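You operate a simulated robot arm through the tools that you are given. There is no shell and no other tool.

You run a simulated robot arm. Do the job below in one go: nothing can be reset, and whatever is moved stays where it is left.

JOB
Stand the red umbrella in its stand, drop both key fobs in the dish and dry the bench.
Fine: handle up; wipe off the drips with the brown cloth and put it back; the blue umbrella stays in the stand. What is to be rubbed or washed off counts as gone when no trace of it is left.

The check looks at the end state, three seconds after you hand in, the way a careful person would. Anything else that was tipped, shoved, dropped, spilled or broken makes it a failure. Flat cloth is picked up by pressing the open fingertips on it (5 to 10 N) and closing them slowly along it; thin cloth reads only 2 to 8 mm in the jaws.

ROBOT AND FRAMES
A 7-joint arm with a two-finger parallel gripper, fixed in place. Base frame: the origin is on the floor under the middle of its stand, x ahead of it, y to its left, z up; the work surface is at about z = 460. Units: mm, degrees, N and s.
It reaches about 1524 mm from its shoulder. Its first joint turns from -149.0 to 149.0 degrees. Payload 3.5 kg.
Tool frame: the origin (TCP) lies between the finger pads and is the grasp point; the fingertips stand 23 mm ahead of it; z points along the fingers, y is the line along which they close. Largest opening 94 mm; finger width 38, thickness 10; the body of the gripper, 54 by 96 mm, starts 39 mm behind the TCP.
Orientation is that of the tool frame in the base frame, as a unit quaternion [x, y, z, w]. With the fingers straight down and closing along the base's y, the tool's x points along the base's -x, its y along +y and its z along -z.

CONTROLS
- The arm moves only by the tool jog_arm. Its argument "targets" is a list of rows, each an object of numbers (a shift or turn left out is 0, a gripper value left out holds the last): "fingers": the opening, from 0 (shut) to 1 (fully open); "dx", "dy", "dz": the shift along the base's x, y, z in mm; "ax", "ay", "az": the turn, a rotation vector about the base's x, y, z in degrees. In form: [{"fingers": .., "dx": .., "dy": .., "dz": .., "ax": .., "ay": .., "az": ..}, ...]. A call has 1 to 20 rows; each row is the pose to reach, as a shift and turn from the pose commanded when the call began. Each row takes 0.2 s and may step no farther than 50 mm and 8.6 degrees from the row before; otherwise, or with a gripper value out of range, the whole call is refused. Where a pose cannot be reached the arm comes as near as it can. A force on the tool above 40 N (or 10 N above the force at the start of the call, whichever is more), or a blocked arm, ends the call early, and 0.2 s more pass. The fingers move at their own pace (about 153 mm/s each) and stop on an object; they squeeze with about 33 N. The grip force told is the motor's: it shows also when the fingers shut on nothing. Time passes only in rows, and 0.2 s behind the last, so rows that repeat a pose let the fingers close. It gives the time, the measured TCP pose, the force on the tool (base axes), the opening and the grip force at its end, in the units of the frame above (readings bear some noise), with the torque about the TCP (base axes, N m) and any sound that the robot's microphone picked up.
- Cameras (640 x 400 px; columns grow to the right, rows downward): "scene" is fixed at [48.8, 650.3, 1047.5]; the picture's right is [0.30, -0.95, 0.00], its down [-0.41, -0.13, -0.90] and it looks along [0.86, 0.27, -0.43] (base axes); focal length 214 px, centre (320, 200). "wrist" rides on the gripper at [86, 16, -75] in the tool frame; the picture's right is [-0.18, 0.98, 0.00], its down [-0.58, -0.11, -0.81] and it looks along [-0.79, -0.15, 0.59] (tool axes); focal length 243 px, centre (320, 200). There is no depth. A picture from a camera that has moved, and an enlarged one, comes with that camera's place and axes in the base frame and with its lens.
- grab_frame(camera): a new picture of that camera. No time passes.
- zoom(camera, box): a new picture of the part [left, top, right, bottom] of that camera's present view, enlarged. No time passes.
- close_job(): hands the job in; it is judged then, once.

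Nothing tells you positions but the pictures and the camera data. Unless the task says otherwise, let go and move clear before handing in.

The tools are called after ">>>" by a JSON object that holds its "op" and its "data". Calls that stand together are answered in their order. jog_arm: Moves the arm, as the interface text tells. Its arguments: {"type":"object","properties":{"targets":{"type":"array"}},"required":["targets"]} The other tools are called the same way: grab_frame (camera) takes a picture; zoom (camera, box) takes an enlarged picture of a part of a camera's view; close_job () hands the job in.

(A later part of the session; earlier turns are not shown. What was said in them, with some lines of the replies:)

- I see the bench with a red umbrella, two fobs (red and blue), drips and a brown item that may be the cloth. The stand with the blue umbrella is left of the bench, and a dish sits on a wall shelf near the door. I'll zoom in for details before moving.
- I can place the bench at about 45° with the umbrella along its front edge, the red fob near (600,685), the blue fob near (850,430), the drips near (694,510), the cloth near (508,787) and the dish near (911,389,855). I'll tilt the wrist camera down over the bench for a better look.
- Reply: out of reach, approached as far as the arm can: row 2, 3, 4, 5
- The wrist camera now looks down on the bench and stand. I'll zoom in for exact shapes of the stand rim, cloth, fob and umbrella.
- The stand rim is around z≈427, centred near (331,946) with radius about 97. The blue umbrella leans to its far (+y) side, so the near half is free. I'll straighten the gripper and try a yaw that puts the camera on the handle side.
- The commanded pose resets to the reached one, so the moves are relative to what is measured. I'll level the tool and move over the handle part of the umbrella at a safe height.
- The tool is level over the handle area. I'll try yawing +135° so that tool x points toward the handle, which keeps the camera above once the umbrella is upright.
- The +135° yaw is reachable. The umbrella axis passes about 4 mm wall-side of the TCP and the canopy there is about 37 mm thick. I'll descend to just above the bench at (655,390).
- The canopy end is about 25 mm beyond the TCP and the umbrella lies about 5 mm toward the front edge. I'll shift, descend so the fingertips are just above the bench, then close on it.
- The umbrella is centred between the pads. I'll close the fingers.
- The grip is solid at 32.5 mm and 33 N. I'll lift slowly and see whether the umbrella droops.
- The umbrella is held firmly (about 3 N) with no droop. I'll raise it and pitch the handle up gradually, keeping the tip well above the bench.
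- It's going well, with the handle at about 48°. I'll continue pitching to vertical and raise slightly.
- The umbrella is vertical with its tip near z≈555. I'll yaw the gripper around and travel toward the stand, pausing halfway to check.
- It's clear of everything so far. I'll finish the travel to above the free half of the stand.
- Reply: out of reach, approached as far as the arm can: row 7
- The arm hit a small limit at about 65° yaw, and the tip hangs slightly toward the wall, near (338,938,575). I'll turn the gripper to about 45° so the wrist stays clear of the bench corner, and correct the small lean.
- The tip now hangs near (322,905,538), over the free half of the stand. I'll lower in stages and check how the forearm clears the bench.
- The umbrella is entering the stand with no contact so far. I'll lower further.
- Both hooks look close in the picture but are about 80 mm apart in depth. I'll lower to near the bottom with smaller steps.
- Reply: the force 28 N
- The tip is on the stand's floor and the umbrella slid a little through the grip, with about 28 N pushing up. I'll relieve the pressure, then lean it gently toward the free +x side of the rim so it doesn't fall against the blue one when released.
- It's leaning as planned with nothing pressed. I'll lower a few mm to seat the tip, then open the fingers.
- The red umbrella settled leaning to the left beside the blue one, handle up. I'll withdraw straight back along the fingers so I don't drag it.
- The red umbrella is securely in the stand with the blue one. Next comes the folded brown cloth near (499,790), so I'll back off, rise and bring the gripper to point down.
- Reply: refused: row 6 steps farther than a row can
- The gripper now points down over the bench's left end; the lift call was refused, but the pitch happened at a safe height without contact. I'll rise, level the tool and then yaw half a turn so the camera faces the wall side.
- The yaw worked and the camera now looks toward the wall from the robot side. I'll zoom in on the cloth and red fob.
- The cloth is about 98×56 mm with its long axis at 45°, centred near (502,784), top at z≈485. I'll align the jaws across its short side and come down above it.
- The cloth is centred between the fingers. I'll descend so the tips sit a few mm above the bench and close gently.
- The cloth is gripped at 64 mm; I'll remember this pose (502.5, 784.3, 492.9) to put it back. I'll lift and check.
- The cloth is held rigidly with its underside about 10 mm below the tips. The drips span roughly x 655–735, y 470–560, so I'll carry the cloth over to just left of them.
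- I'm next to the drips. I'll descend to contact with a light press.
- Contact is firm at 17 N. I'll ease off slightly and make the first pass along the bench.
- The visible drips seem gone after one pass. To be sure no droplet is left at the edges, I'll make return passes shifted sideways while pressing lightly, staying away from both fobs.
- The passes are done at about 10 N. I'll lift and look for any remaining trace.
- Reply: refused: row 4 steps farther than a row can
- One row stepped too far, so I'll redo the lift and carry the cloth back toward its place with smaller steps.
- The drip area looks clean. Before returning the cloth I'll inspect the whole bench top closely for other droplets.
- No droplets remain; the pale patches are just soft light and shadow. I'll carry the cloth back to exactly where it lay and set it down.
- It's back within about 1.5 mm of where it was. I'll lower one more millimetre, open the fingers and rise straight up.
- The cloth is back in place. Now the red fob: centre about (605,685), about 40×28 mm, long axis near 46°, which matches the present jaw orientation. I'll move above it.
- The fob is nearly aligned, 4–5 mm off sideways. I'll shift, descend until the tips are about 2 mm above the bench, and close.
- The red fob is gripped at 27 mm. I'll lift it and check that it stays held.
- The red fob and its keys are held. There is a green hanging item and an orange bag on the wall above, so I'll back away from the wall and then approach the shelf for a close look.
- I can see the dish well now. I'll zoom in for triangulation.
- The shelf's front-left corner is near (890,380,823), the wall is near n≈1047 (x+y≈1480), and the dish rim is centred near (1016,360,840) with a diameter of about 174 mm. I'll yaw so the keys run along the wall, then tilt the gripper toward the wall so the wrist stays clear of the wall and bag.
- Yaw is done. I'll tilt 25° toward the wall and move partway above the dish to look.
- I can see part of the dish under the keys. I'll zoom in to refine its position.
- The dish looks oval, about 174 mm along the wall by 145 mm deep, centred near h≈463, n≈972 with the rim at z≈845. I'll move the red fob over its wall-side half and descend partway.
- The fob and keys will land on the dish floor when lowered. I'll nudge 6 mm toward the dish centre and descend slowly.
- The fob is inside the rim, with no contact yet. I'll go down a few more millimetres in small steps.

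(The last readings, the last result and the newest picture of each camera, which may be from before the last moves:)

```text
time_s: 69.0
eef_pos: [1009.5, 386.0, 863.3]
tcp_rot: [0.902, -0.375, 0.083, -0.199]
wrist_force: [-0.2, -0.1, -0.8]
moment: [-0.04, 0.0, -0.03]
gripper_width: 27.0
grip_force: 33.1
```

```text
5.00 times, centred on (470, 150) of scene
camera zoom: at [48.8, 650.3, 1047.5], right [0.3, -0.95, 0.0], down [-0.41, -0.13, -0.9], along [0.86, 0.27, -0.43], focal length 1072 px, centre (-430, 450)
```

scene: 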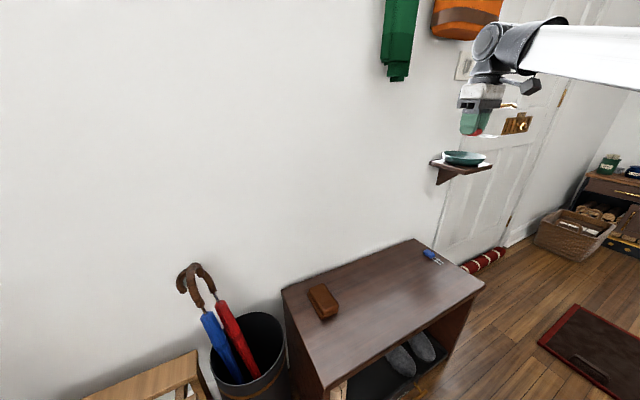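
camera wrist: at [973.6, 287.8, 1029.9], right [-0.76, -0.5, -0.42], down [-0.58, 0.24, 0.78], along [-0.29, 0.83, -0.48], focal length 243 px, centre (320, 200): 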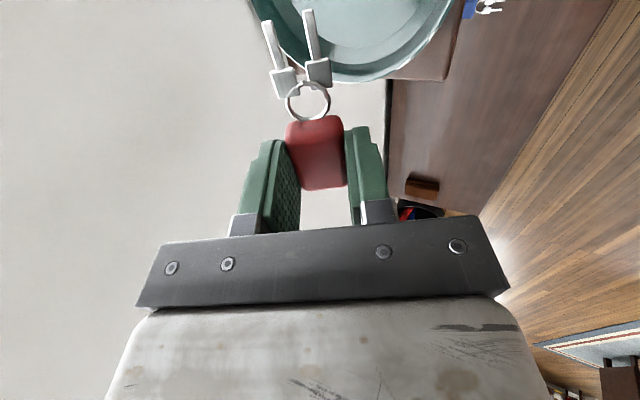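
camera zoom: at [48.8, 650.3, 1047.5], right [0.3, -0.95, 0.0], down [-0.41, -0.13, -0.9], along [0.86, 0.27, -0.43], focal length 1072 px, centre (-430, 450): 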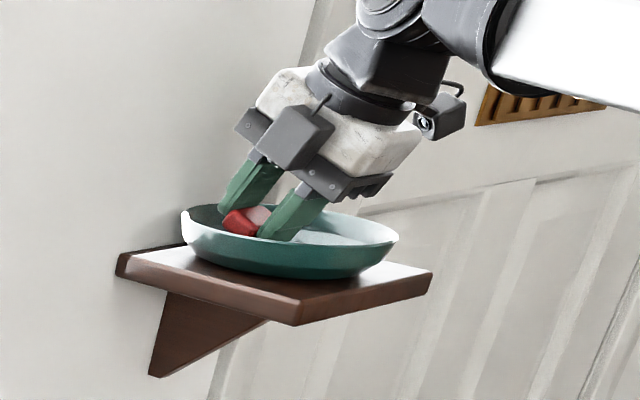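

I'm a few millimetres above the dish floor. I'll open just enough to let go, then rise along the tool axis.

>>> {"op": "jog_arm", "data": {"targets": [{"fingers": 0.36}, {"fingers": 0.42}, {"fingers": 0.45}, {"fingers": 0.45}]}}

>>> {"op": "zoom", "data": {"camera": "wrist", "box": [180, 0, 500, 180]}}

>>> {"op": "zoom", "data": {"camera": "scene", "box": [430, 110, 510, 190]}}

```text
time_s: 70.0
eef_pos: [1009.2, 384.8, 862.5]
tcp_rot: [0.902, -0.374, 0.083, -0.198]
wrist_force: [-0.3, -0.4, 0.0]
moment: [-0.02, 0.01, -0.01]
gripper_width: 42.4
grip_force: 0.1
```

```text
2.00 times, centred on (340, 90) of wrist
camera zoom: at [1037.1, 291.1, 923.8], right [-0.76, -0.5, -0.41], down [-0.58, 0.24, 0.78], along [-0.29, 0.83, -0.48], focal length 485 px, centre (280, 420)
```

zoom: 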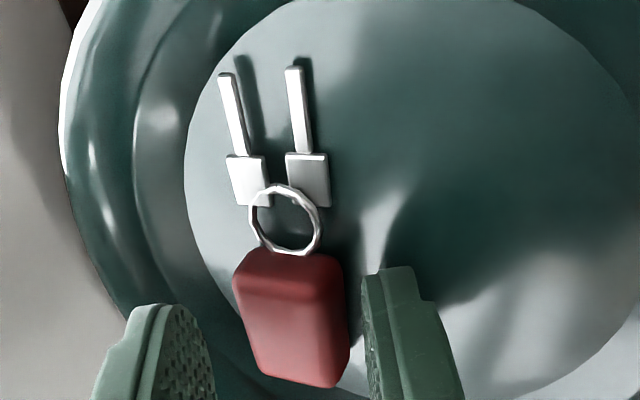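

```text
5.00 times, centred on (470, 150) of scene
camera zoom: at [48.8, 650.3, 1047.5], right [0.3, -0.95, 0.0], down [-0.41, -0.13, -0.9], along [0.86, 0.27, -0.43], focal length 1072 px, centre (-430, 450)
```

zoom: 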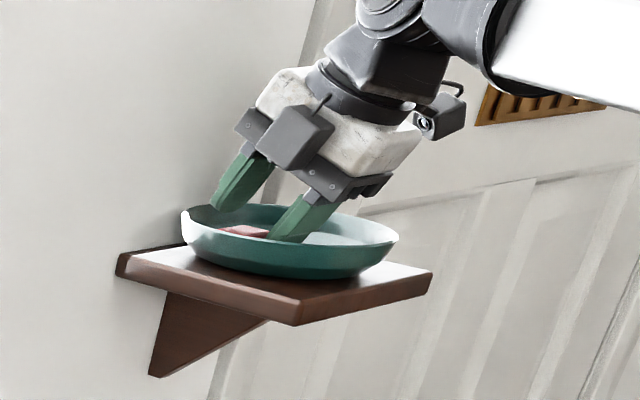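

The red fob and its keys lie in the dish. I'll withdraw along the fingers, back off from the wall and level the tool.

>>> {"op": "jog_arm", "data": {"targets": [{"dx": -6, "dy": -6, "dz": 18}, {"dx": -15, "dy": -15, "dz": 45}, {"dx": -27, "dy": -27, "dz": 82}, {"dx": -40, "dy": -40, "dz": 115}, {"dx": -65, "dy": -62, "dz": 120, "ax": -4.42, "ay": 4.42}, {"dx": -95, "dy": -80, "dz": 120, "ax": -8.84, "ay": 8.84}, {"dx": -130, "dy": -80, "dz": 120, "ax": -13.26, "ay": 13.26}, {"dx": -170, "dy": -70, "dz": 120, "ax": -17.68, "ay": 17.68}, {"dx": -210, "dy": -50, "dz": 120, "ax": -17.68, "ay": 17.68}]}}

>>> {"op": "grab_frame", "data": {"camera": "scene"}}

>>> {"op": "zoom", "data": {"camera": "scene", "box": [420, 130, 500, 190]}}

```text
time_s: 72.0
eef_pos: [798.7, 335.4, 983.3]
tcp_rot: [0.924, -0.383, 0.001, 0.002]
wrist_force: [0.2, 0.1, -0.2]
moment: [0.0, 0.02, 0.02]
gripper_width: 42.4
grip_force: 0.1
```

```text
taken
```

scene: 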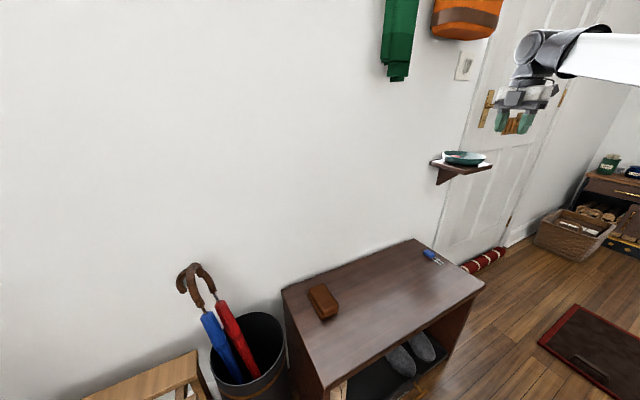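

```text
6.67 times, centred on (460, 160) of scene
camera zoom: at [48.8, 650.3, 1047.5], right [0.3, -0.95, 0.0], down [-0.41, -0.13, -0.9], along [0.86, 0.27, -0.43], focal length 1430 px, centre (-613, 467)
```

zoom: 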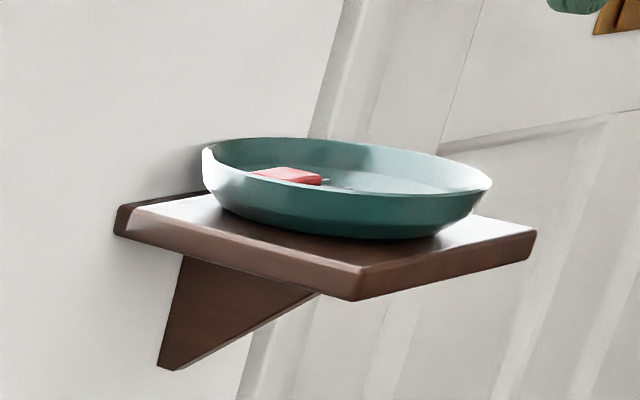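

The red fob sits in the dish and everything else is undisturbed. Next the blue fob near (854,434): I'll yaw back and descend on the robot side of the bench, clear of the shelf.

>>> {"op": "jog_arm", "data": {"targets": [{"az": -8.2, "dz": -30, "fingers": 1}, {"az": -16.4, "dz": -60, "dx": -2, "dy": 5}, {"az": -24.6, "dz": -90, "dx": -4, "dy": 10}, {"az": -32.8, "dz": -120, "dx": -6, "dy": 16}, {"az": -41, "dz": -150, "dx": -8, "dy": 22}, {"az": -49.2, "dz": -180, "dx": -9, "dy": 28}, {"az": -57.4, "dz": -210, "dx": -10, "dy": 34}, {"az": -65.6, "dz": -240, "dx": -11, "dy": 40}, {"az": -73.8, "dz": -270, "dx": -12, "dy": 45}, {"az": -82, "dz": -300, "dx": -13, "dy": 50}, {"az": -90, "dz": -330, "dx": -14, "dy": 53}]}}

>>> {"op": "grab_frame", "data": {"camera": "wrist"}}

>>> {"op": "grab_frame", "data": {"camera": "scene"}}

```text
time_s: 74.4
eef_pos: [786.3, 387.9, 652.8]
tcp_rot: [-0.381, 0.925, 0.0, -0.001]
wrist_force: [0.5, -0.1, -0.6]
moment: [0.0, 0.0, -0.01]
gripper_width: 94.1
grip_force: 0.0
```

```text
taken
camera wrist: at [712.9, 337.8, 727.0], right [-0.56, 0.83, 0.0], down [0.49, 0.33, 0.81], along [0.67, 0.45, -0.59], focal length 243 px, centre (320, 200)
```

wrist: 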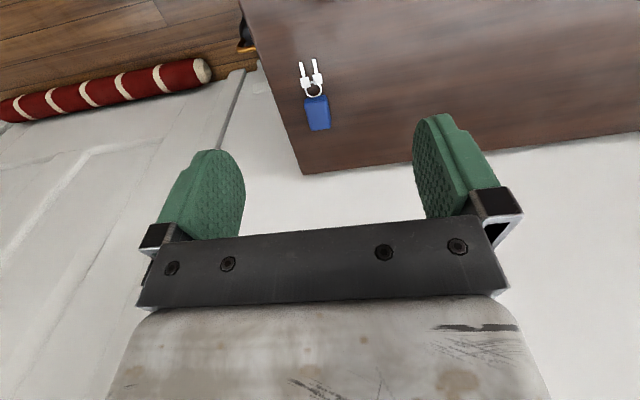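

```text
taken
```

scene: 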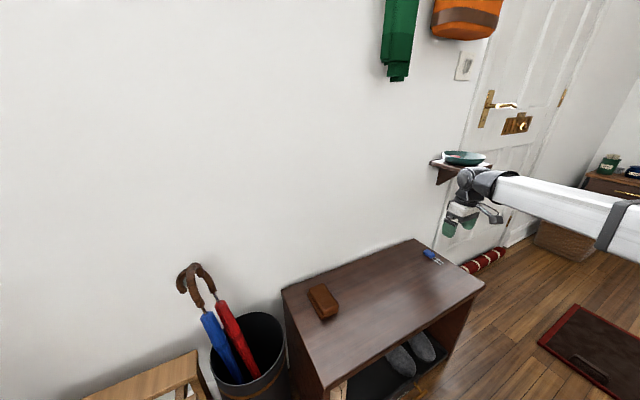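

The blue fob is at about (857,432), long axis near 43°, aligned with the jaws. I'll tilt 12° toward the wall so the wrist stays clear of the shelf corner, and move above it.

>>> {"op": "jog_arm", "data": {"targets": [{"ax": 2.83, "ay": -2.83, "dx": 15, "dy": 10, "dz": -20}, {"ax": 5.66, "ay": -5.66, "dx": 32, "dy": 20, "dz": -40}, {"ax": 8.49, "ay": -8.49, "dx": 50, "dy": 31, "dz": -60}, {"ax": 8.49, "ay": -8.49, "dx": 67.5, "dy": 41.7, "dz": -80}, {"ax": 8.49, "ay": -8.49, "dx": 67.5, "dy": 41.7, "dz": -110}]}}

>>> {"op": "grab_frame", "data": {"camera": "wrist"}}

>>> {"op": "zoom", "data": {"camera": "scene", "box": [400, 130, 540, 290]}}

```text
time_s: 75.6
eef_pos: [851.9, 429.7, 542.5]
tcp_rot: [-0.38, 0.919, 0.041, 0.095]
wrist_force: [-0.7, 0.3, -0.2]
moment: [0.01, 0.0, -0.02]
gripper_width: 94.1
grip_force: 0.1
```

```text
taken
camera wrist: at [770.3, 369.9, 597.2], right [-0.57, 0.82, 0.04], down [0.36, 0.21, 0.91], along [0.74, 0.53, -0.42], focal length 243 px, centre (320, 200)
```

wrist: 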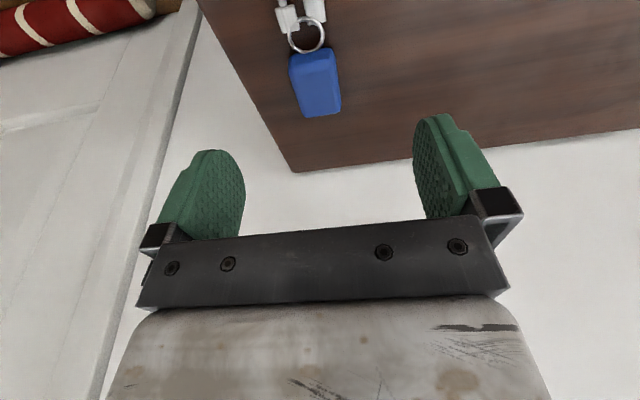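

```text
2.50 times, centred on (470, 210) of scene
camera zoom: at [48.8, 650.3, 1047.5], right [0.3, -0.95, 0.0], down [-0.41, -0.13, -0.9], along [0.86, 0.27, -0.43], focal length 536 px, centre (-55, 175)
```

zoom: 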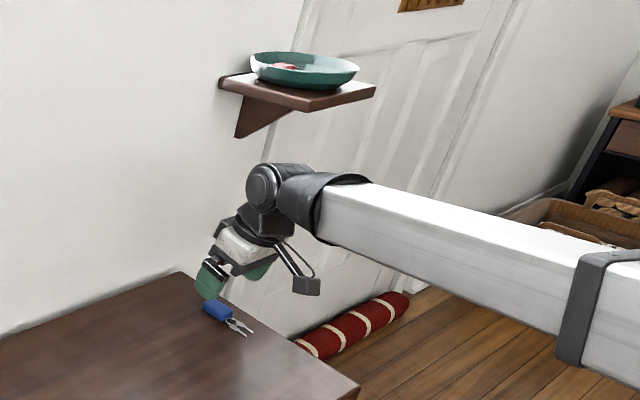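

The fob is aligned within a couple of mm. I'll descend to just above the bench.

>>> {"op": "jog_arm", "data": {"targets": [{"dx": 1.9, "dy": 0.3, "dz": -25}, {"dx": 1.9, "dy": 0.3, "dz": -42}, {"dx": 1.9, "dy": 0.3, "dz": -51}, {"dx": 1.9, "dy": 0.3, "dz": -53}]}}

>>> {"op": "grab_frame", "data": {"camera": "wrist"}}

>>> {"op": "zoom", "data": {"camera": "scene", "box": [400, 150, 540, 290]}}

```text
time_s: 76.6
eef_pos: [854.6, 428.8, 488.8]
tcp_rot: [-0.38, 0.919, 0.041, 0.095]
wrist_force: [-0.3, 0.1, -0.3]
moment: [-0.03, 0.01, 0.0]
gripper_width: 94.1
grip_force: 0.1
```

```text
taken
camera wrist: at [772.6, 370.7, 545.2], right [-0.57, 0.82, 0.04], down [0.36, 0.21, 0.91], along [0.74, 0.53, -0.42], focal length 243 px, centre (320, 200)
```

wrist: 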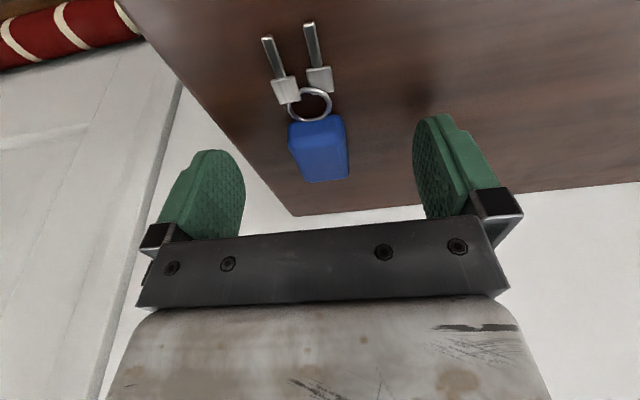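

```text
2.86 times, centred on (470, 220) of scene
camera zoom: at [48.8, 650.3, 1047.5], right [0.3, -0.95, 0.0], down [-0.41, -0.13, -0.9], along [0.86, 0.27, -0.43], focal length 613 px, centre (-109, 143)
```

zoom: 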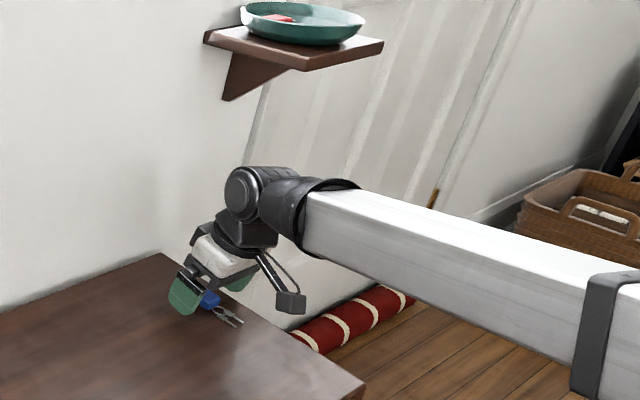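

>>> {"op": "jog_arm", "data": {"targets": [{"dz": -1.2, "fingers": 0.8}, {"dz": -1.2, "fingers": 0.6}, {"dz": -1.2, "fingers": 0.45}, {"dz": -1.2, "fingers": 0.3}, {"dz": -1.2, "fingers": 0.15}, {"dz": -1.2, "fingers": 0.1}, {"dz": -1.2, "fingers": 0.1}]}}

>>> {"op": "grab_frame", "data": {"camera": "wrist"}}

```text
time_s: 78.2
eef_pos: [855.2, 429.8, 488.8]
tcp_rot: [-0.38, 0.919, 0.04, 0.096]
wrist_force: [-1.1, -0.8, 0.9]
moment: [-0.02, 0.0, -0.03]
gripper_width: 27.0
grip_force: 32.3
```

```text
taken
camera wrist: at [772.8, 370.7, 544.3], right [-0.57, 0.82, 0.04], down [0.36, 0.21, 0.91], along [0.74, 0.53, -0.42], focal length 243 px, centre (320, 200)
```

wrist: 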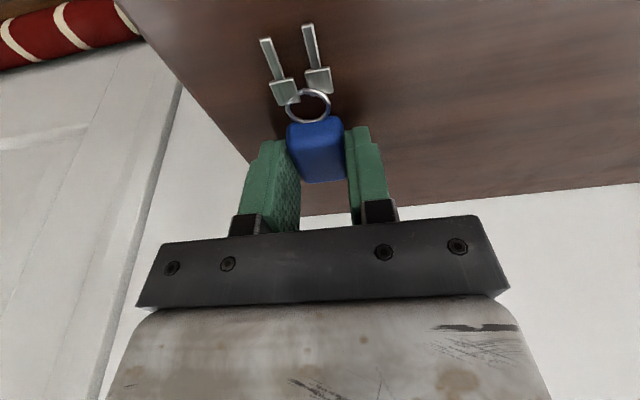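

The blue fob is gripped at 27 mm. I'll lift, back away from the wall and rise in front of the shelf.

>>> {"op": "jog_arm", "data": {"targets": [{"dz": 15}, {"dz": 45}, {"dz": 75, "dx": -18, "dy": -18}, {"dz": 100, "dx": -45, "dy": -45}, {"dz": 130, "dx": -70, "dy": -70}, {"dz": 170, "dx": -85, "dy": -85}, {"dz": 215, "dx": -85, "dy": -85}, {"dz": 260, "dx": -85, "dy": -85}, {"dz": 305, "dx": -85, "dy": -85}, {"dz": 350, "dx": -85, "dy": -85}, {"dz": 395, "dx": -85, "dy": -85}, {"dz": 440, "dx": -85, "dy": -85}, {"dz": 480, "dx": -85, "dy": -85}, {"dz": 496, "dx": -85, "dy": -85, "ax": -4.24, "ay": 4.24}, {"dz": 496, "dx": -85, "dy": -85, "ax": -8.49, "ay": 8.49}]}}

>>> {"op": "grab_frame", "data": {"camera": "wrist"}}

>>> {"op": "grab_frame", "data": {"camera": "scene"}}

```text
time_s: 81.4
eef_pos: [769.2, 345.5, 986.3]
tcp_rot: [-0.381, 0.924, 0.0, -0.002]
wrist_force: [0.8, -0.1, 0.0]
moment: [-0.02, 0.01, -0.02]
gripper_width: 26.6
grip_force: 33.1
```

```text
taken
camera wrist: at [696.9, 296.1, 1061.3], right [-0.56, 0.83, 0.0], down [0.49, 0.34, 0.8], along [0.66, 0.45, -0.59], focal length 243 px, centre (320, 200)
```

wrist: 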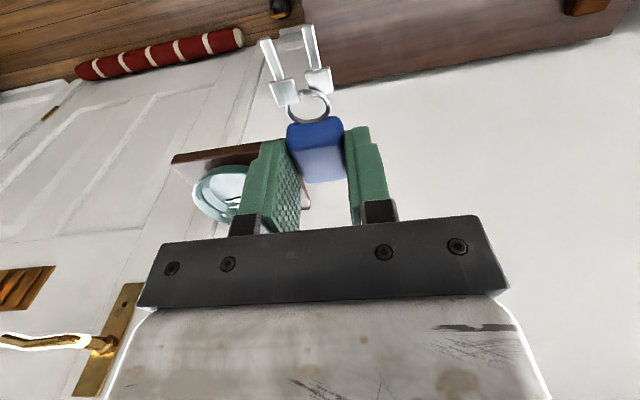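

```text
taken
```

scene: 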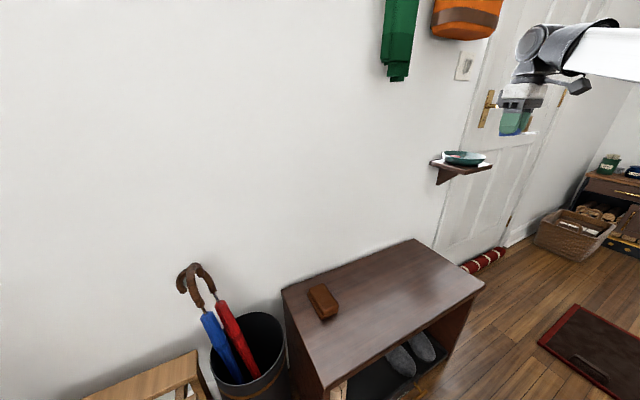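

The blue fob is held and everything else is in place. I'll yaw as before so the keys run along the wall.

>>> {"op": "jog_arm", "data": {"targets": [{"az": 8.2}, {"az": 16.4}, {"az": 24.6}, {"az": 32.8}, {"az": 41}, {"az": 49.2}, {"az": 57.4}, {"az": 65.6}, {"az": 73.8}, {"az": 82}, {"az": 90.1}]}}

```text
time_s: 83.8
eef_pos: [769.5, 345.5, 985.4]
tcp_rot: [0.925, -0.38, 0.001, 0.002]
wrist_force: [-0.6, -0.3, -0.6]
moment: [0.01, 0.01, 0.02]
gripper_width: 26.8
grip_force: 32.8
```

>>> {"op": "jog_arm", "data": {"targets": [{"ax": 4.42, "ay": -4.42, "dx": 35, "dy": 1}, {"ax": 8.84, "ay": -8.84, "dx": 75, "dy": 2}, {"ax": 13.26, "ay": -13.26, "dx": 120, "dy": 3}, {"ax": 17.68, "ay": -17.68, "dx": 165, "dy": 4}, {"ax": 17.68, "ay": -17.68, "dx": 206, "dy": 5, "dz": -10}, {"ax": 17.68, "ay": -17.68, "dx": 206, "dy": 5, "dz": -40}, {"ax": 17.68, "ay": -17.68, "dx": 206, "dy": 5, "dz": -65}]}}

>>> {"op": "zoom", "data": {"camera": "wrist", "box": [180, 0, 500, 180]}}

>>> {"op": "zoom", "data": {"camera": "scene", "box": [430, 100, 510, 190]}}

```text
time_s: 85.4
eef_pos: [976.2, 347.6, 919.5]
tcp_rot: [0.902, -0.373, 0.084, -0.199]
wrist_force: [-0.5, 0.3, 0.0]
moment: [-0.02, 0.02, 0.01]
gripper_width: 26.6
grip_force: 32.8
```

```text
2.00 times, centred on (340, 90) of wrist
camera zoom: at [1004.4, 254.7, 981.2], right [-0.76, -0.5, -0.42], down [-0.58, 0.24, 0.78], along [-0.29, 0.83, -0.48], focal length 485 px, centre (280, 420)
```

zoom: 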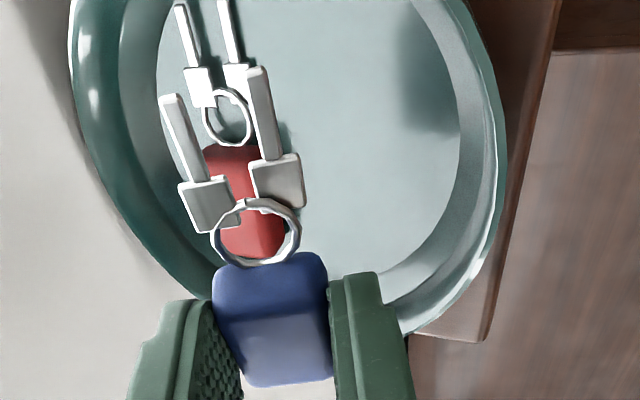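

```text
4.44 times, centred on (470, 145) of scene
camera zoom: at [48.8, 650.3, 1047.5], right [0.3, -0.95, 0.0], down [-0.41, -0.13, -0.9], along [0.86, 0.27, -0.43], focal length 953 px, centre (-347, 444)
```

zoom: 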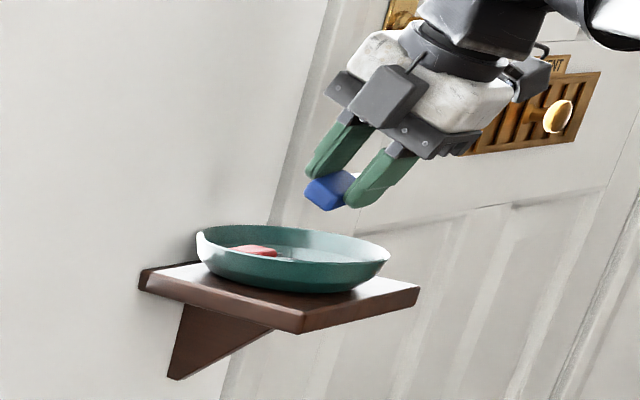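

The blue fob would land close beside the red one, so I'll shift it about 10 mm toward the room and lower it to just above the dish floor.

>>> {"op": "jog_arm", "data": {"targets": [{"dx": -3.5, "dy": -10.6, "dz": -12}, {"dx": -3.5, "dy": -10.6, "dz": -26}, {"dx": -3.5, "dy": -10.6, "dz": -38}, {"dx": -3.5, "dy": -10.6, "dz": -45}]}}

>>> {"op": "zoom", "data": {"camera": "wrist", "box": [180, 0, 500, 180]}}

>>> {"op": "zoom", "data": {"camera": "scene", "box": [430, 110, 510, 190]}}

```text
time_s: 86.4
eef_pos: [973.2, 339.6, 873.3]
tcp_rot: [0.902, -0.374, 0.083, -0.199]
wrist_force: [0.3, 0.4, -1.1]
moment: [-0.02, 0.0, -0.02]
gripper_width: 26.8
grip_force: 33.1
```

```text
2.00 times, centred on (340, 90) of wrist
camera zoom: at [1000.9, 244.7, 935.6], right [-0.76, -0.5, -0.41], down [-0.58, 0.24, 0.78], along [-0.29, 0.83, -0.48], focal length 485 px, centre (280, 420)
```

zoom: 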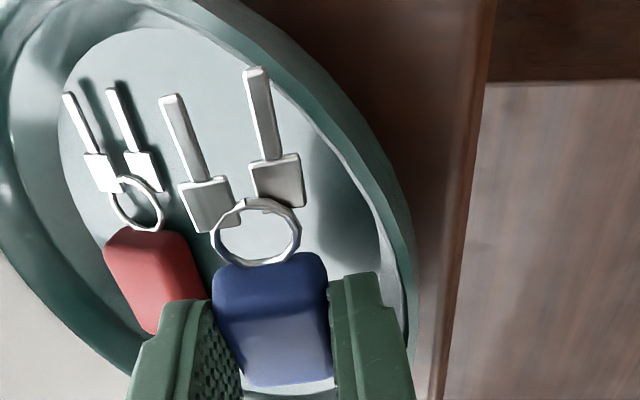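

```text
5.00 times, centred on (470, 150) of scene
camera zoom: at [48.8, 650.3, 1047.5], right [0.3, -0.95, 0.0], down [-0.41, -0.13, -0.9], along [0.86, 0.27, -0.43], focal length 1072 px, centre (-430, 450)
```

zoom: 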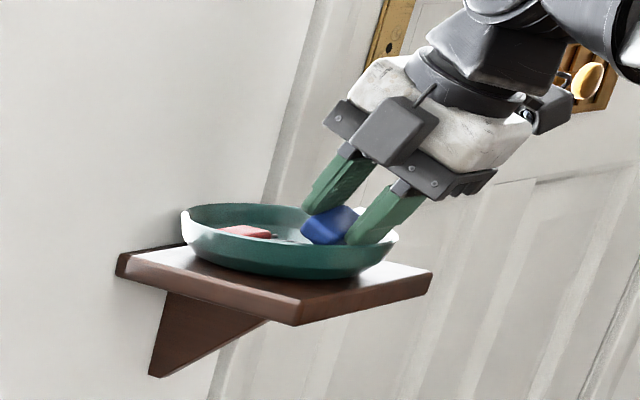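

The blue fob is above the dish floor beside the red one with about 12 mm gap. I'll lower a touch and open just enough to release.

>>> {"op": "jog_arm", "data": {"targets": [{"dz": -2}, {"dz": -4}, {"dz": -4, "fingers": 0.33}, {"dz": -4, "fingers": 0.37}, {"dz": -4, "fingers": 0.39}, {"dz": -4, "fingers": 0.39}]}}

>>> {"op": "zoom", "data": {"camera": "wrist", "box": [180, 0, 500, 180]}}

>>> {"op": "zoom", "data": {"camera": "scene", "box": [430, 110, 510, 190]}}

```text
time_s: 87.8
eef_pos: [972.5, 338.1, 871.3]
tcp_rot: [0.902, -0.373, 0.085, -0.199]
wrist_force: [5.3, 5.3, 14.3]
moment: [0.0, -0.06, -0.03]
gripper_width: 30.7
grip_force: 0.1
```

```text
2.00 times, centred on (340, 90) of wrist
camera zoom: at [1000.2, 245.0, 932.8], right [-0.76, -0.5, -0.42], down [-0.58, 0.24, 0.78], along [-0.29, 0.83, -0.48], focal length 485 px, centre (280, 420)
```

zoom: 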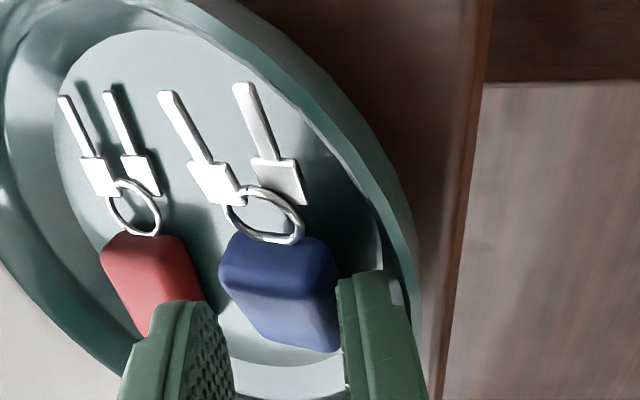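

```text
5.00 times, centred on (470, 150) of scene
camera zoom: at [48.8, 650.3, 1047.5], right [0.3, -0.95, 0.0], down [-0.41, -0.13, -0.9], along [0.86, 0.27, -0.43], focal length 1072 px, centre (-430, 450)
```

zoom: 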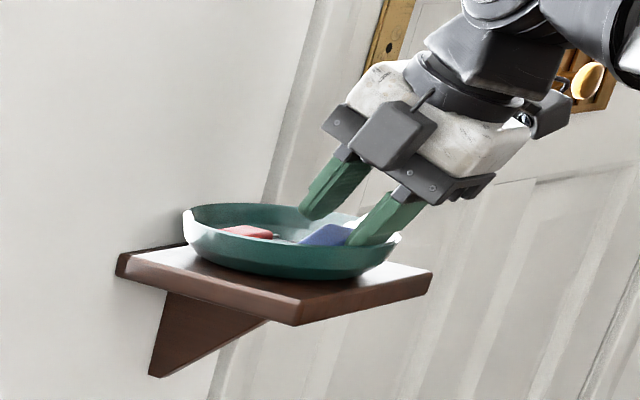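

The fob is released, but the lower finger is touching the dish wall (about 14 N). I'll go straight up to clear it without dragging the dish.

>>> {"op": "jog_arm", "data": {"targets": [{"dz": 3}, {"dz": 8}, {"dz": 16}, {"dz": 30}]}}

>>> {"op": "zoom", "data": {"camera": "wrist", "box": [180, 0, 500, 180]}}

>>> {"op": "zoom", "data": {"camera": "scene", "box": [430, 110, 510, 190]}}

```text
time_s: 88.8
eef_pos: [972.1, 338.7, 901.3]
tcp_rot: [0.902, -0.374, 0.083, -0.199]
wrist_force: [-0.3, 0.9, 0.0]
moment: [0.0, 0.02, 0.01]
gripper_width: 36.4
grip_force: 0.0
```

```text
2.00 times, centred on (340, 90) of wrist
camera zoom: at [1000.6, 244.6, 962.7], right [-0.76, -0.5, -0.41], down [-0.58, 0.24, 0.78], along [-0.29, 0.83, -0.48], focal length 485 px, centre (280, 420)
```

zoom: 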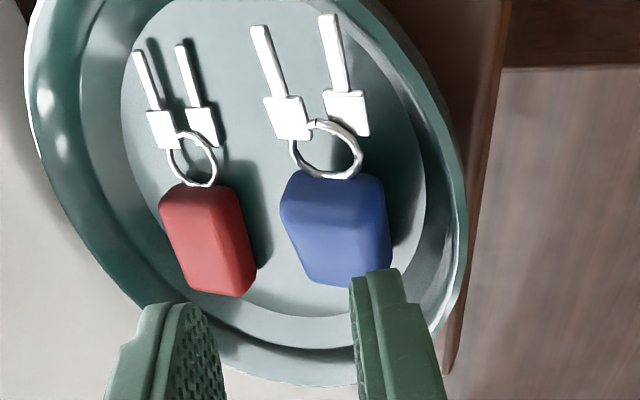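

```text
5.00 times, centred on (470, 150) of scene
camera zoom: at [48.8, 650.3, 1047.5], right [0.3, -0.95, 0.0], down [-0.41, -0.13, -0.9], along [0.86, 0.27, -0.43], focal length 1072 px, centre (-430, 450)
```

zoom: 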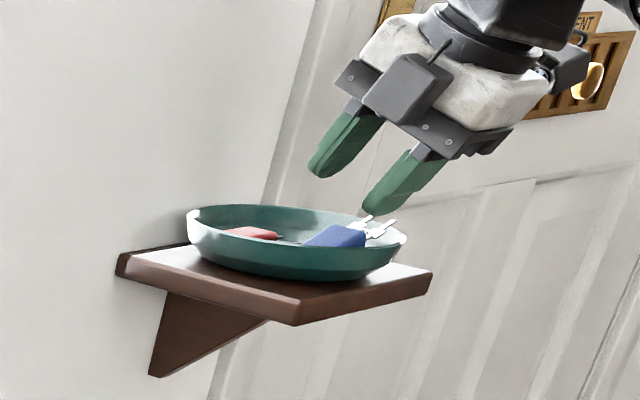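

Both fobs are in the dish. I'll check whether the dish shifted or the fob is resting badly by comparing with the earlier close-up.

>>> {"op": "zoom", "data": {"camera": "scene", "box": [420, 130, 500, 190]}}

>>> {"op": "zoom", "data": {"camera": "scene", "box": [435, 140, 495, 180]}}

```text
6.67 times, centred on (460, 160) of scene
camera zoom: at [48.8, 650.3, 1047.5], right [0.3, -0.95, 0.0], down [-0.41, -0.13, -0.9], along [0.86, 0.27, -0.43], focal length 1430 px, centre (-613, 467)
```

zoom: 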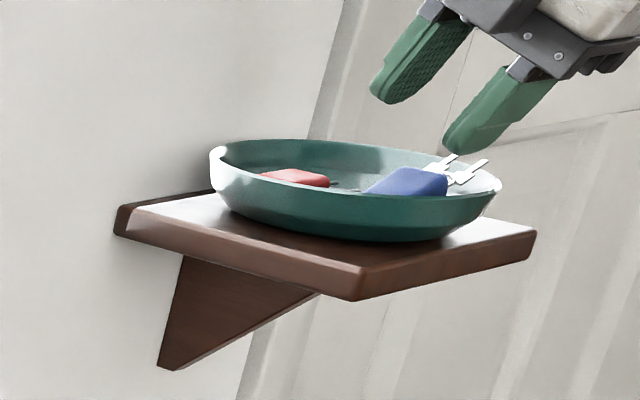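

```text
10.00 times, centred on (465, 160) of scene
camera zoom: at [48.8, 650.3, 1047.5], right [0.3, -0.95, 0.0], down [-0.41, -0.13, -0.9], along [0.86, 0.27, -0.43], focal length 2145 px, centre (-1130, 600)
```

zoom: 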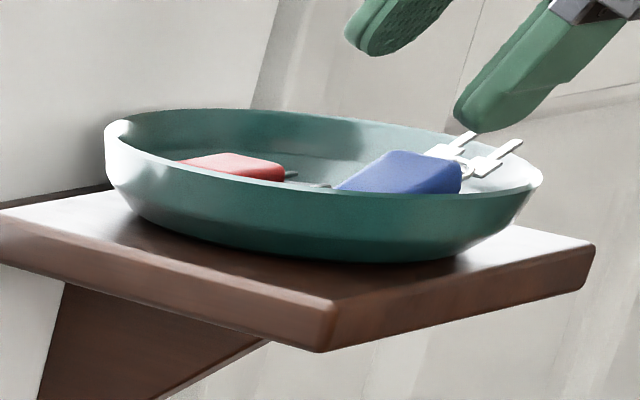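

The dish crept about 6 mm toward the room and the blue fob seems to lean on the dish wall. I'll inspect it closely before deciding whether to settle it better.

>>> {"op": "zoom", "data": {"camera": "wrist", "box": [270, -10, 420, 110]}}

>>> {"op": "jog_arm", "data": {"targets": [{"dx": -6, "dy": -6, "dz": 25}, {"dx": -20, "dy": -20, "dz": 55}, {"dx": -45, "dy": -45, "dz": 80}]}}

>>> {"op": "zoom", "data": {"camera": "wrist", "box": [180, 0, 400, 150]}}

```text
refused: -10 is not a number from 0 to 400
```

```text
time_s: 89.6
eef_pos: [928.4, 294.0, 981.5]
tcp_rot: [0.902, -0.373, 0.084, -0.199]
wrist_force: [-0.5, 0.7, -0.5]
moment: [-0.03, 0.01, 0.03]
gripper_width: 36.8
grip_force: 0.1
```

```text
2.67 times, centred on (290, 75) of wrist
camera zoom: at [956.7, 200.2, 1042.5], right [-0.76, -0.5, -0.41], down [-0.58, 0.24, 0.78], along [-0.29, 0.83, -0.48], focal length 647 px, centre (400, 533)
```

zoom: 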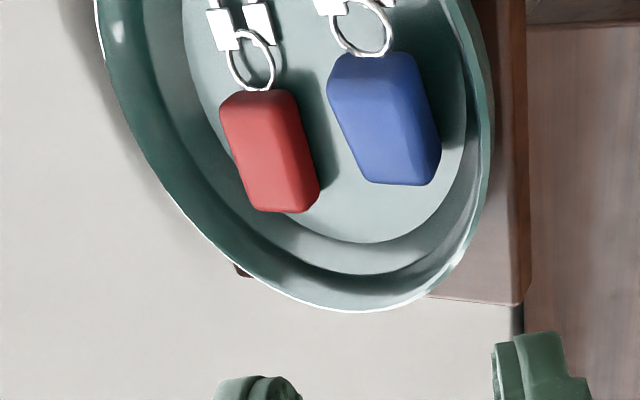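

>>> {"op": "zoom", "data": {"camera": "wrist", "box": [180, 0, 420, 10]}}

>>> {"op": "zoom", "data": {"camera": "scene", "box": [460, 142, 496, 166]}}

```text
2.67 times, centred on (300, 5) of wrist
camera zoom: at [956.7, 200.2, 1042.5], right [-0.76, -0.5, -0.41], down [-0.58, 0.24, 0.78], along [-0.29, 0.83, -0.48], focal length 647 px, centre (373, 720)
```

zoom: 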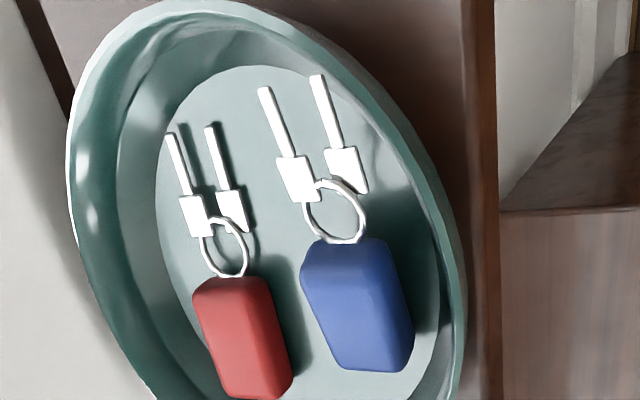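

```text
16.00 times, centred on (478, 154) of scene
camera zoom: at [48.8, 650.3, 1047.5], right [0.3, -0.95, 0.0], down [-0.41, -0.13, -0.9], along [0.86, 0.27, -0.43], focal length 3432 px, centre (-2208, 936)
```

zoom: 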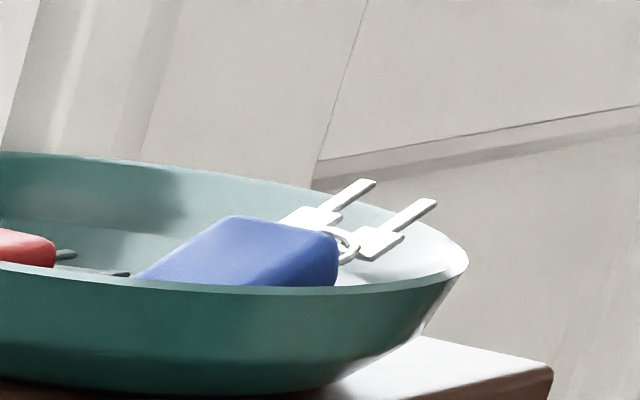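

Both fobs with their keys are wholly inside the dish rim, the blue one just propped slightly against the sloped wall. I'll back the arm away, let some time pass, and confirm it is stable.

>>> {"op": "jog_arm", "data": {"targets": [{"dx": -30, "dy": -25, "dz": 10, "ax": -4.42, "ay": 4.42}, {"dx": -60, "dy": -40, "dz": 20, "ax": -8.84, "ay": 8.84}, {"dx": -100, "dy": -45, "dz": 30, "ax": -13.26, "ay": 13.26}, {"dx": -140, "dy": -45, "dz": 40, "ax": -17.68, "ay": 17.68}, {"dx": -180, "dy": -45, "dz": 50, "ax": -17.68, "ay": 17.68}, {"dx": -220, "dy": -45, "dz": 60, "ax": -17.68, "ay": 17.68}]}}

>>> {"op": "zoom", "data": {"camera": "scene", "box": [435, 140, 495, 180]}}

>>> {"op": "grab_frame", "data": {"camera": "scene"}}

```text
time_s: 91.0
eef_pos: [705.0, 249.9, 1039.3]
tcp_rot: [0.924, -0.382, 0.001, 0.001]
wrist_force: [-0.3, -0.1, 1.2]
moment: [-0.03, -0.05, 0.02]
gripper_width: 36.7
grip_force: 0.0
```

```text
10.00 times, centred on (465, 160) of scene
camera zoom: at [48.8, 650.3, 1047.5], right [0.3, -0.95, 0.0], down [-0.41, -0.13, -0.9], along [0.86, 0.27, -0.43], focal length 2145 px, centre (-1130, 600)
```

zoom: 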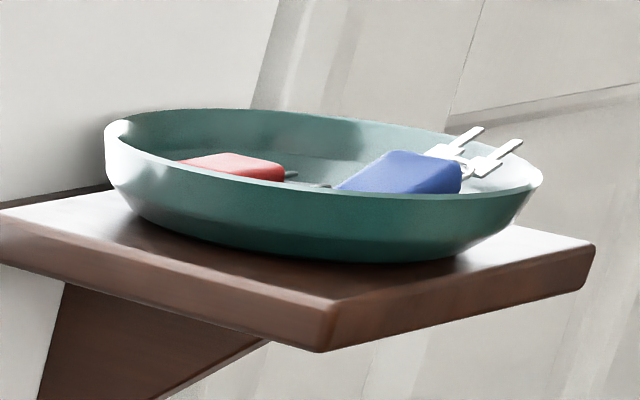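

```text
taken
```

scene: 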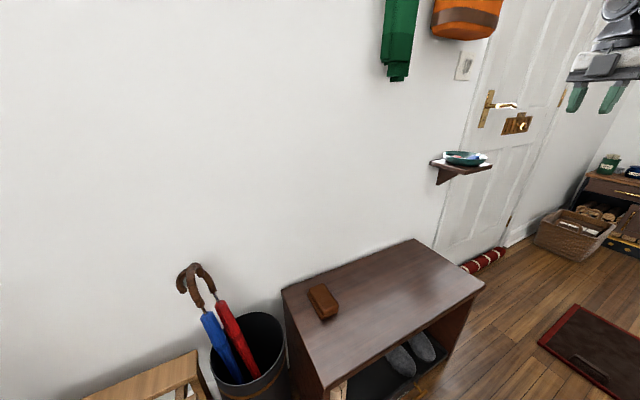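

The dish is stable, with both fobs inside. Now that the arm is clear, I'll inspect the bench top, cloth and stand.

>>> {"op": "zoom", "data": {"camera": "scene", "box": [370, 235, 490, 310]}}

>>> {"op": "zoom", "data": {"camera": "scene", "box": [280, 260, 400, 380]}}

>>> {"op": "zoom", "data": {"camera": "scene", "box": [160, 250, 300, 400]}}

>>> {"op": "zoom", "data": {"camera": "scene", "box": [385, 255, 435, 290]}}

```text
5.33 times, centred on (430, 272) of scene
camera zoom: at [48.8, 650.3, 1047.5], right [0.3, -0.95, 0.0], down [-0.41, -0.13, -0.9], along [0.86, 0.27, -0.43], focal length 1144 px, centre (-267, -187)
```

zoom: 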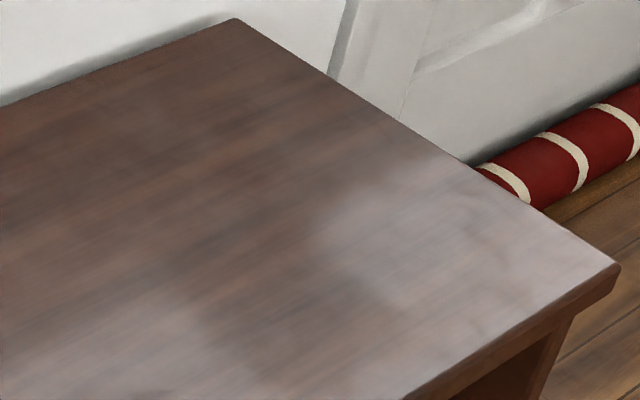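

```text
3.33 times, centred on (340, 320) of scene
camera zoom: at [48.8, 650.3, 1047.5], right [0.3, -0.95, 0.0], down [-0.41, -0.13, -0.9], along [0.86, 0.27, -0.43], focal length 715 px, centre (253, -200)
```

zoom: 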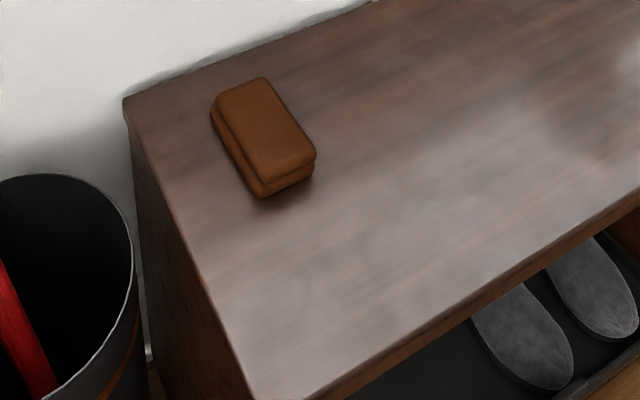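

```text
2.67 times, centred on (230, 325) of scene
camera zoom: at [48.8, 650.3, 1047.5], right [0.3, -0.95, 0.0], down [-0.41, -0.13, -0.9], along [0.86, 0.27, -0.43], focal length 572 px, centre (560, -133)
```

zoom: 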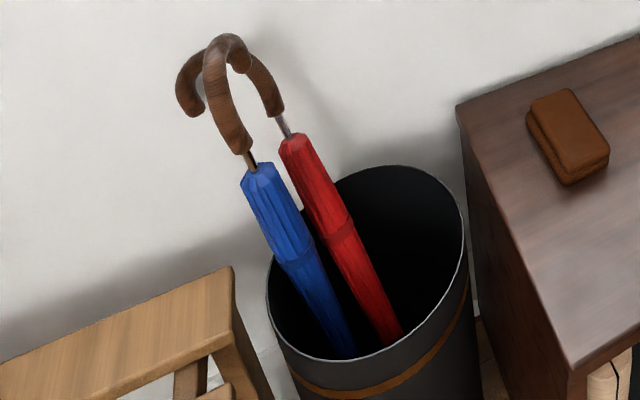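

```text
11.43 times, centred on (410, 272) of scene
camera zoom: at [48.8, 650.3, 1047.5], right [0.3, -0.95, 0.0], down [-0.41, -0.13, -0.9], along [0.86, 0.27, -0.43], focal length 2451 px, centre (-709, -629)
```

zoom: 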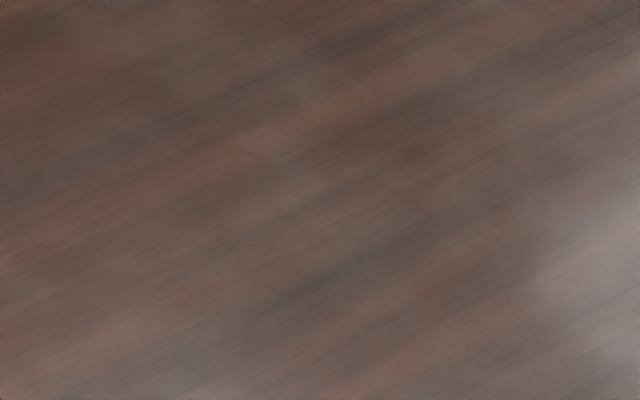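

No droplets or smears are evident; the pale patches look like light reflections. To be sure, I'll move the arm elsewhere and check that the patches change.

>>> {"op": "jog_arm", "data": {"targets": [{"dx": -30, "dy": 0, "dz": 10}, {"dx": -60, "dy": -15, "dz": 20}, {"dx": -90, "dy": -40, "dz": 30}, {"dx": -110, "dy": -80, "dz": 40}, {"dx": -120, "dy": -125, "dz": 50}, {"dx": -120, "dy": -170, "dz": 60}, {"dx": -120, "dy": -215, "dz": 70}, {"dx": -120, "dy": -260, "dz": 80}, {"dx": -120, "dy": -305, "dz": 90}]}}

>>> {"op": "grab_frame", "data": {"camera": "scene"}}

>>> {"op": "zoom", "data": {"camera": "scene", "box": [280, 230, 500, 380]}}

```text
time_s: 93.0
eef_pos: [606.6, -58.2, 1095.3]
tcp_rot: [0.924, -0.382, 0.021, -0.005]
wrist_force: [-0.1, -0.3, -0.1]
moment: [-0.02, 0.0, -0.05]
gripper_width: 36.6
grip_force: 0.1
out of reach, approached as far as the arm can: row 4, 5, 6, 7, 8, 9
```

```text
taken
```

scene: 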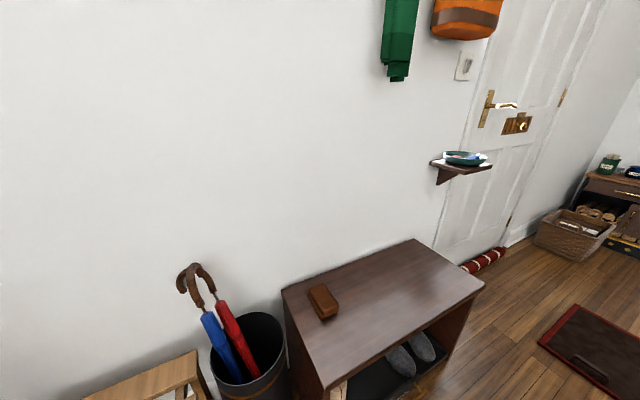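

```text
2.67 times, centred on (390, 305) of scene
camera zoom: at [48.8, 650.3, 1047.5], right [0.3, -0.95, 0.0], down [-0.41, -0.13, -0.9], along [0.86, 0.27, -0.43], focal length 572 px, centre (133, -80)
```

zoom: 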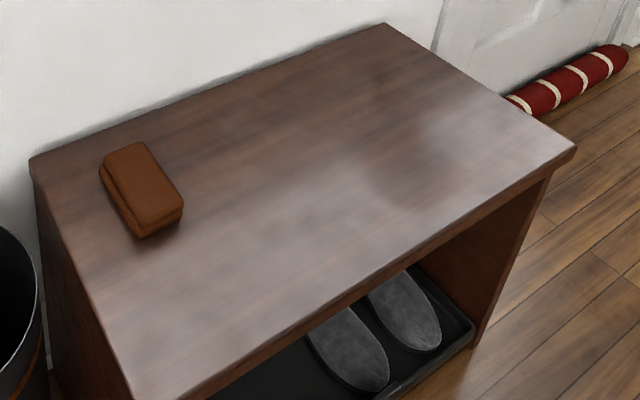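

The arm is clear. The red umbrella stands handle-up beside the blue one, both fobs are in the dish, the drips are gone with no trace under high zoom, and the cloth is back in place. One thing to note: the dish moved about 6 mm toward the room while I was placing the blue fob, but it sits level and stable on its shelf. Handing in now.

>>> {"op": "close_job", "data": {}}

```text
The job is handed in.
```

I've handed in the job. As last seen in the pictures:

- **Umbrellas:** The red umbrella stands handle up in the stand. The blue one is still in there, and the two lean close together.
- **Key fobs:** Both fobs and their keys are in the dish. The blue one is propped slightly against the dish's sloped side, and its key ends seem to stick up a little above rim level.
- **Bench:** The drips are gone, with no trace under high zoom. The pale patches on the top look like light reflections.
- **Cloth:** The brown cloth is back within about 2 mm of where it lay.

While I was releasing the blue fob, a finger pressed on the dish wall and slid the dish about 6 mm toward the room. It still sits flat and stable on its shelf, and I did not push it back.
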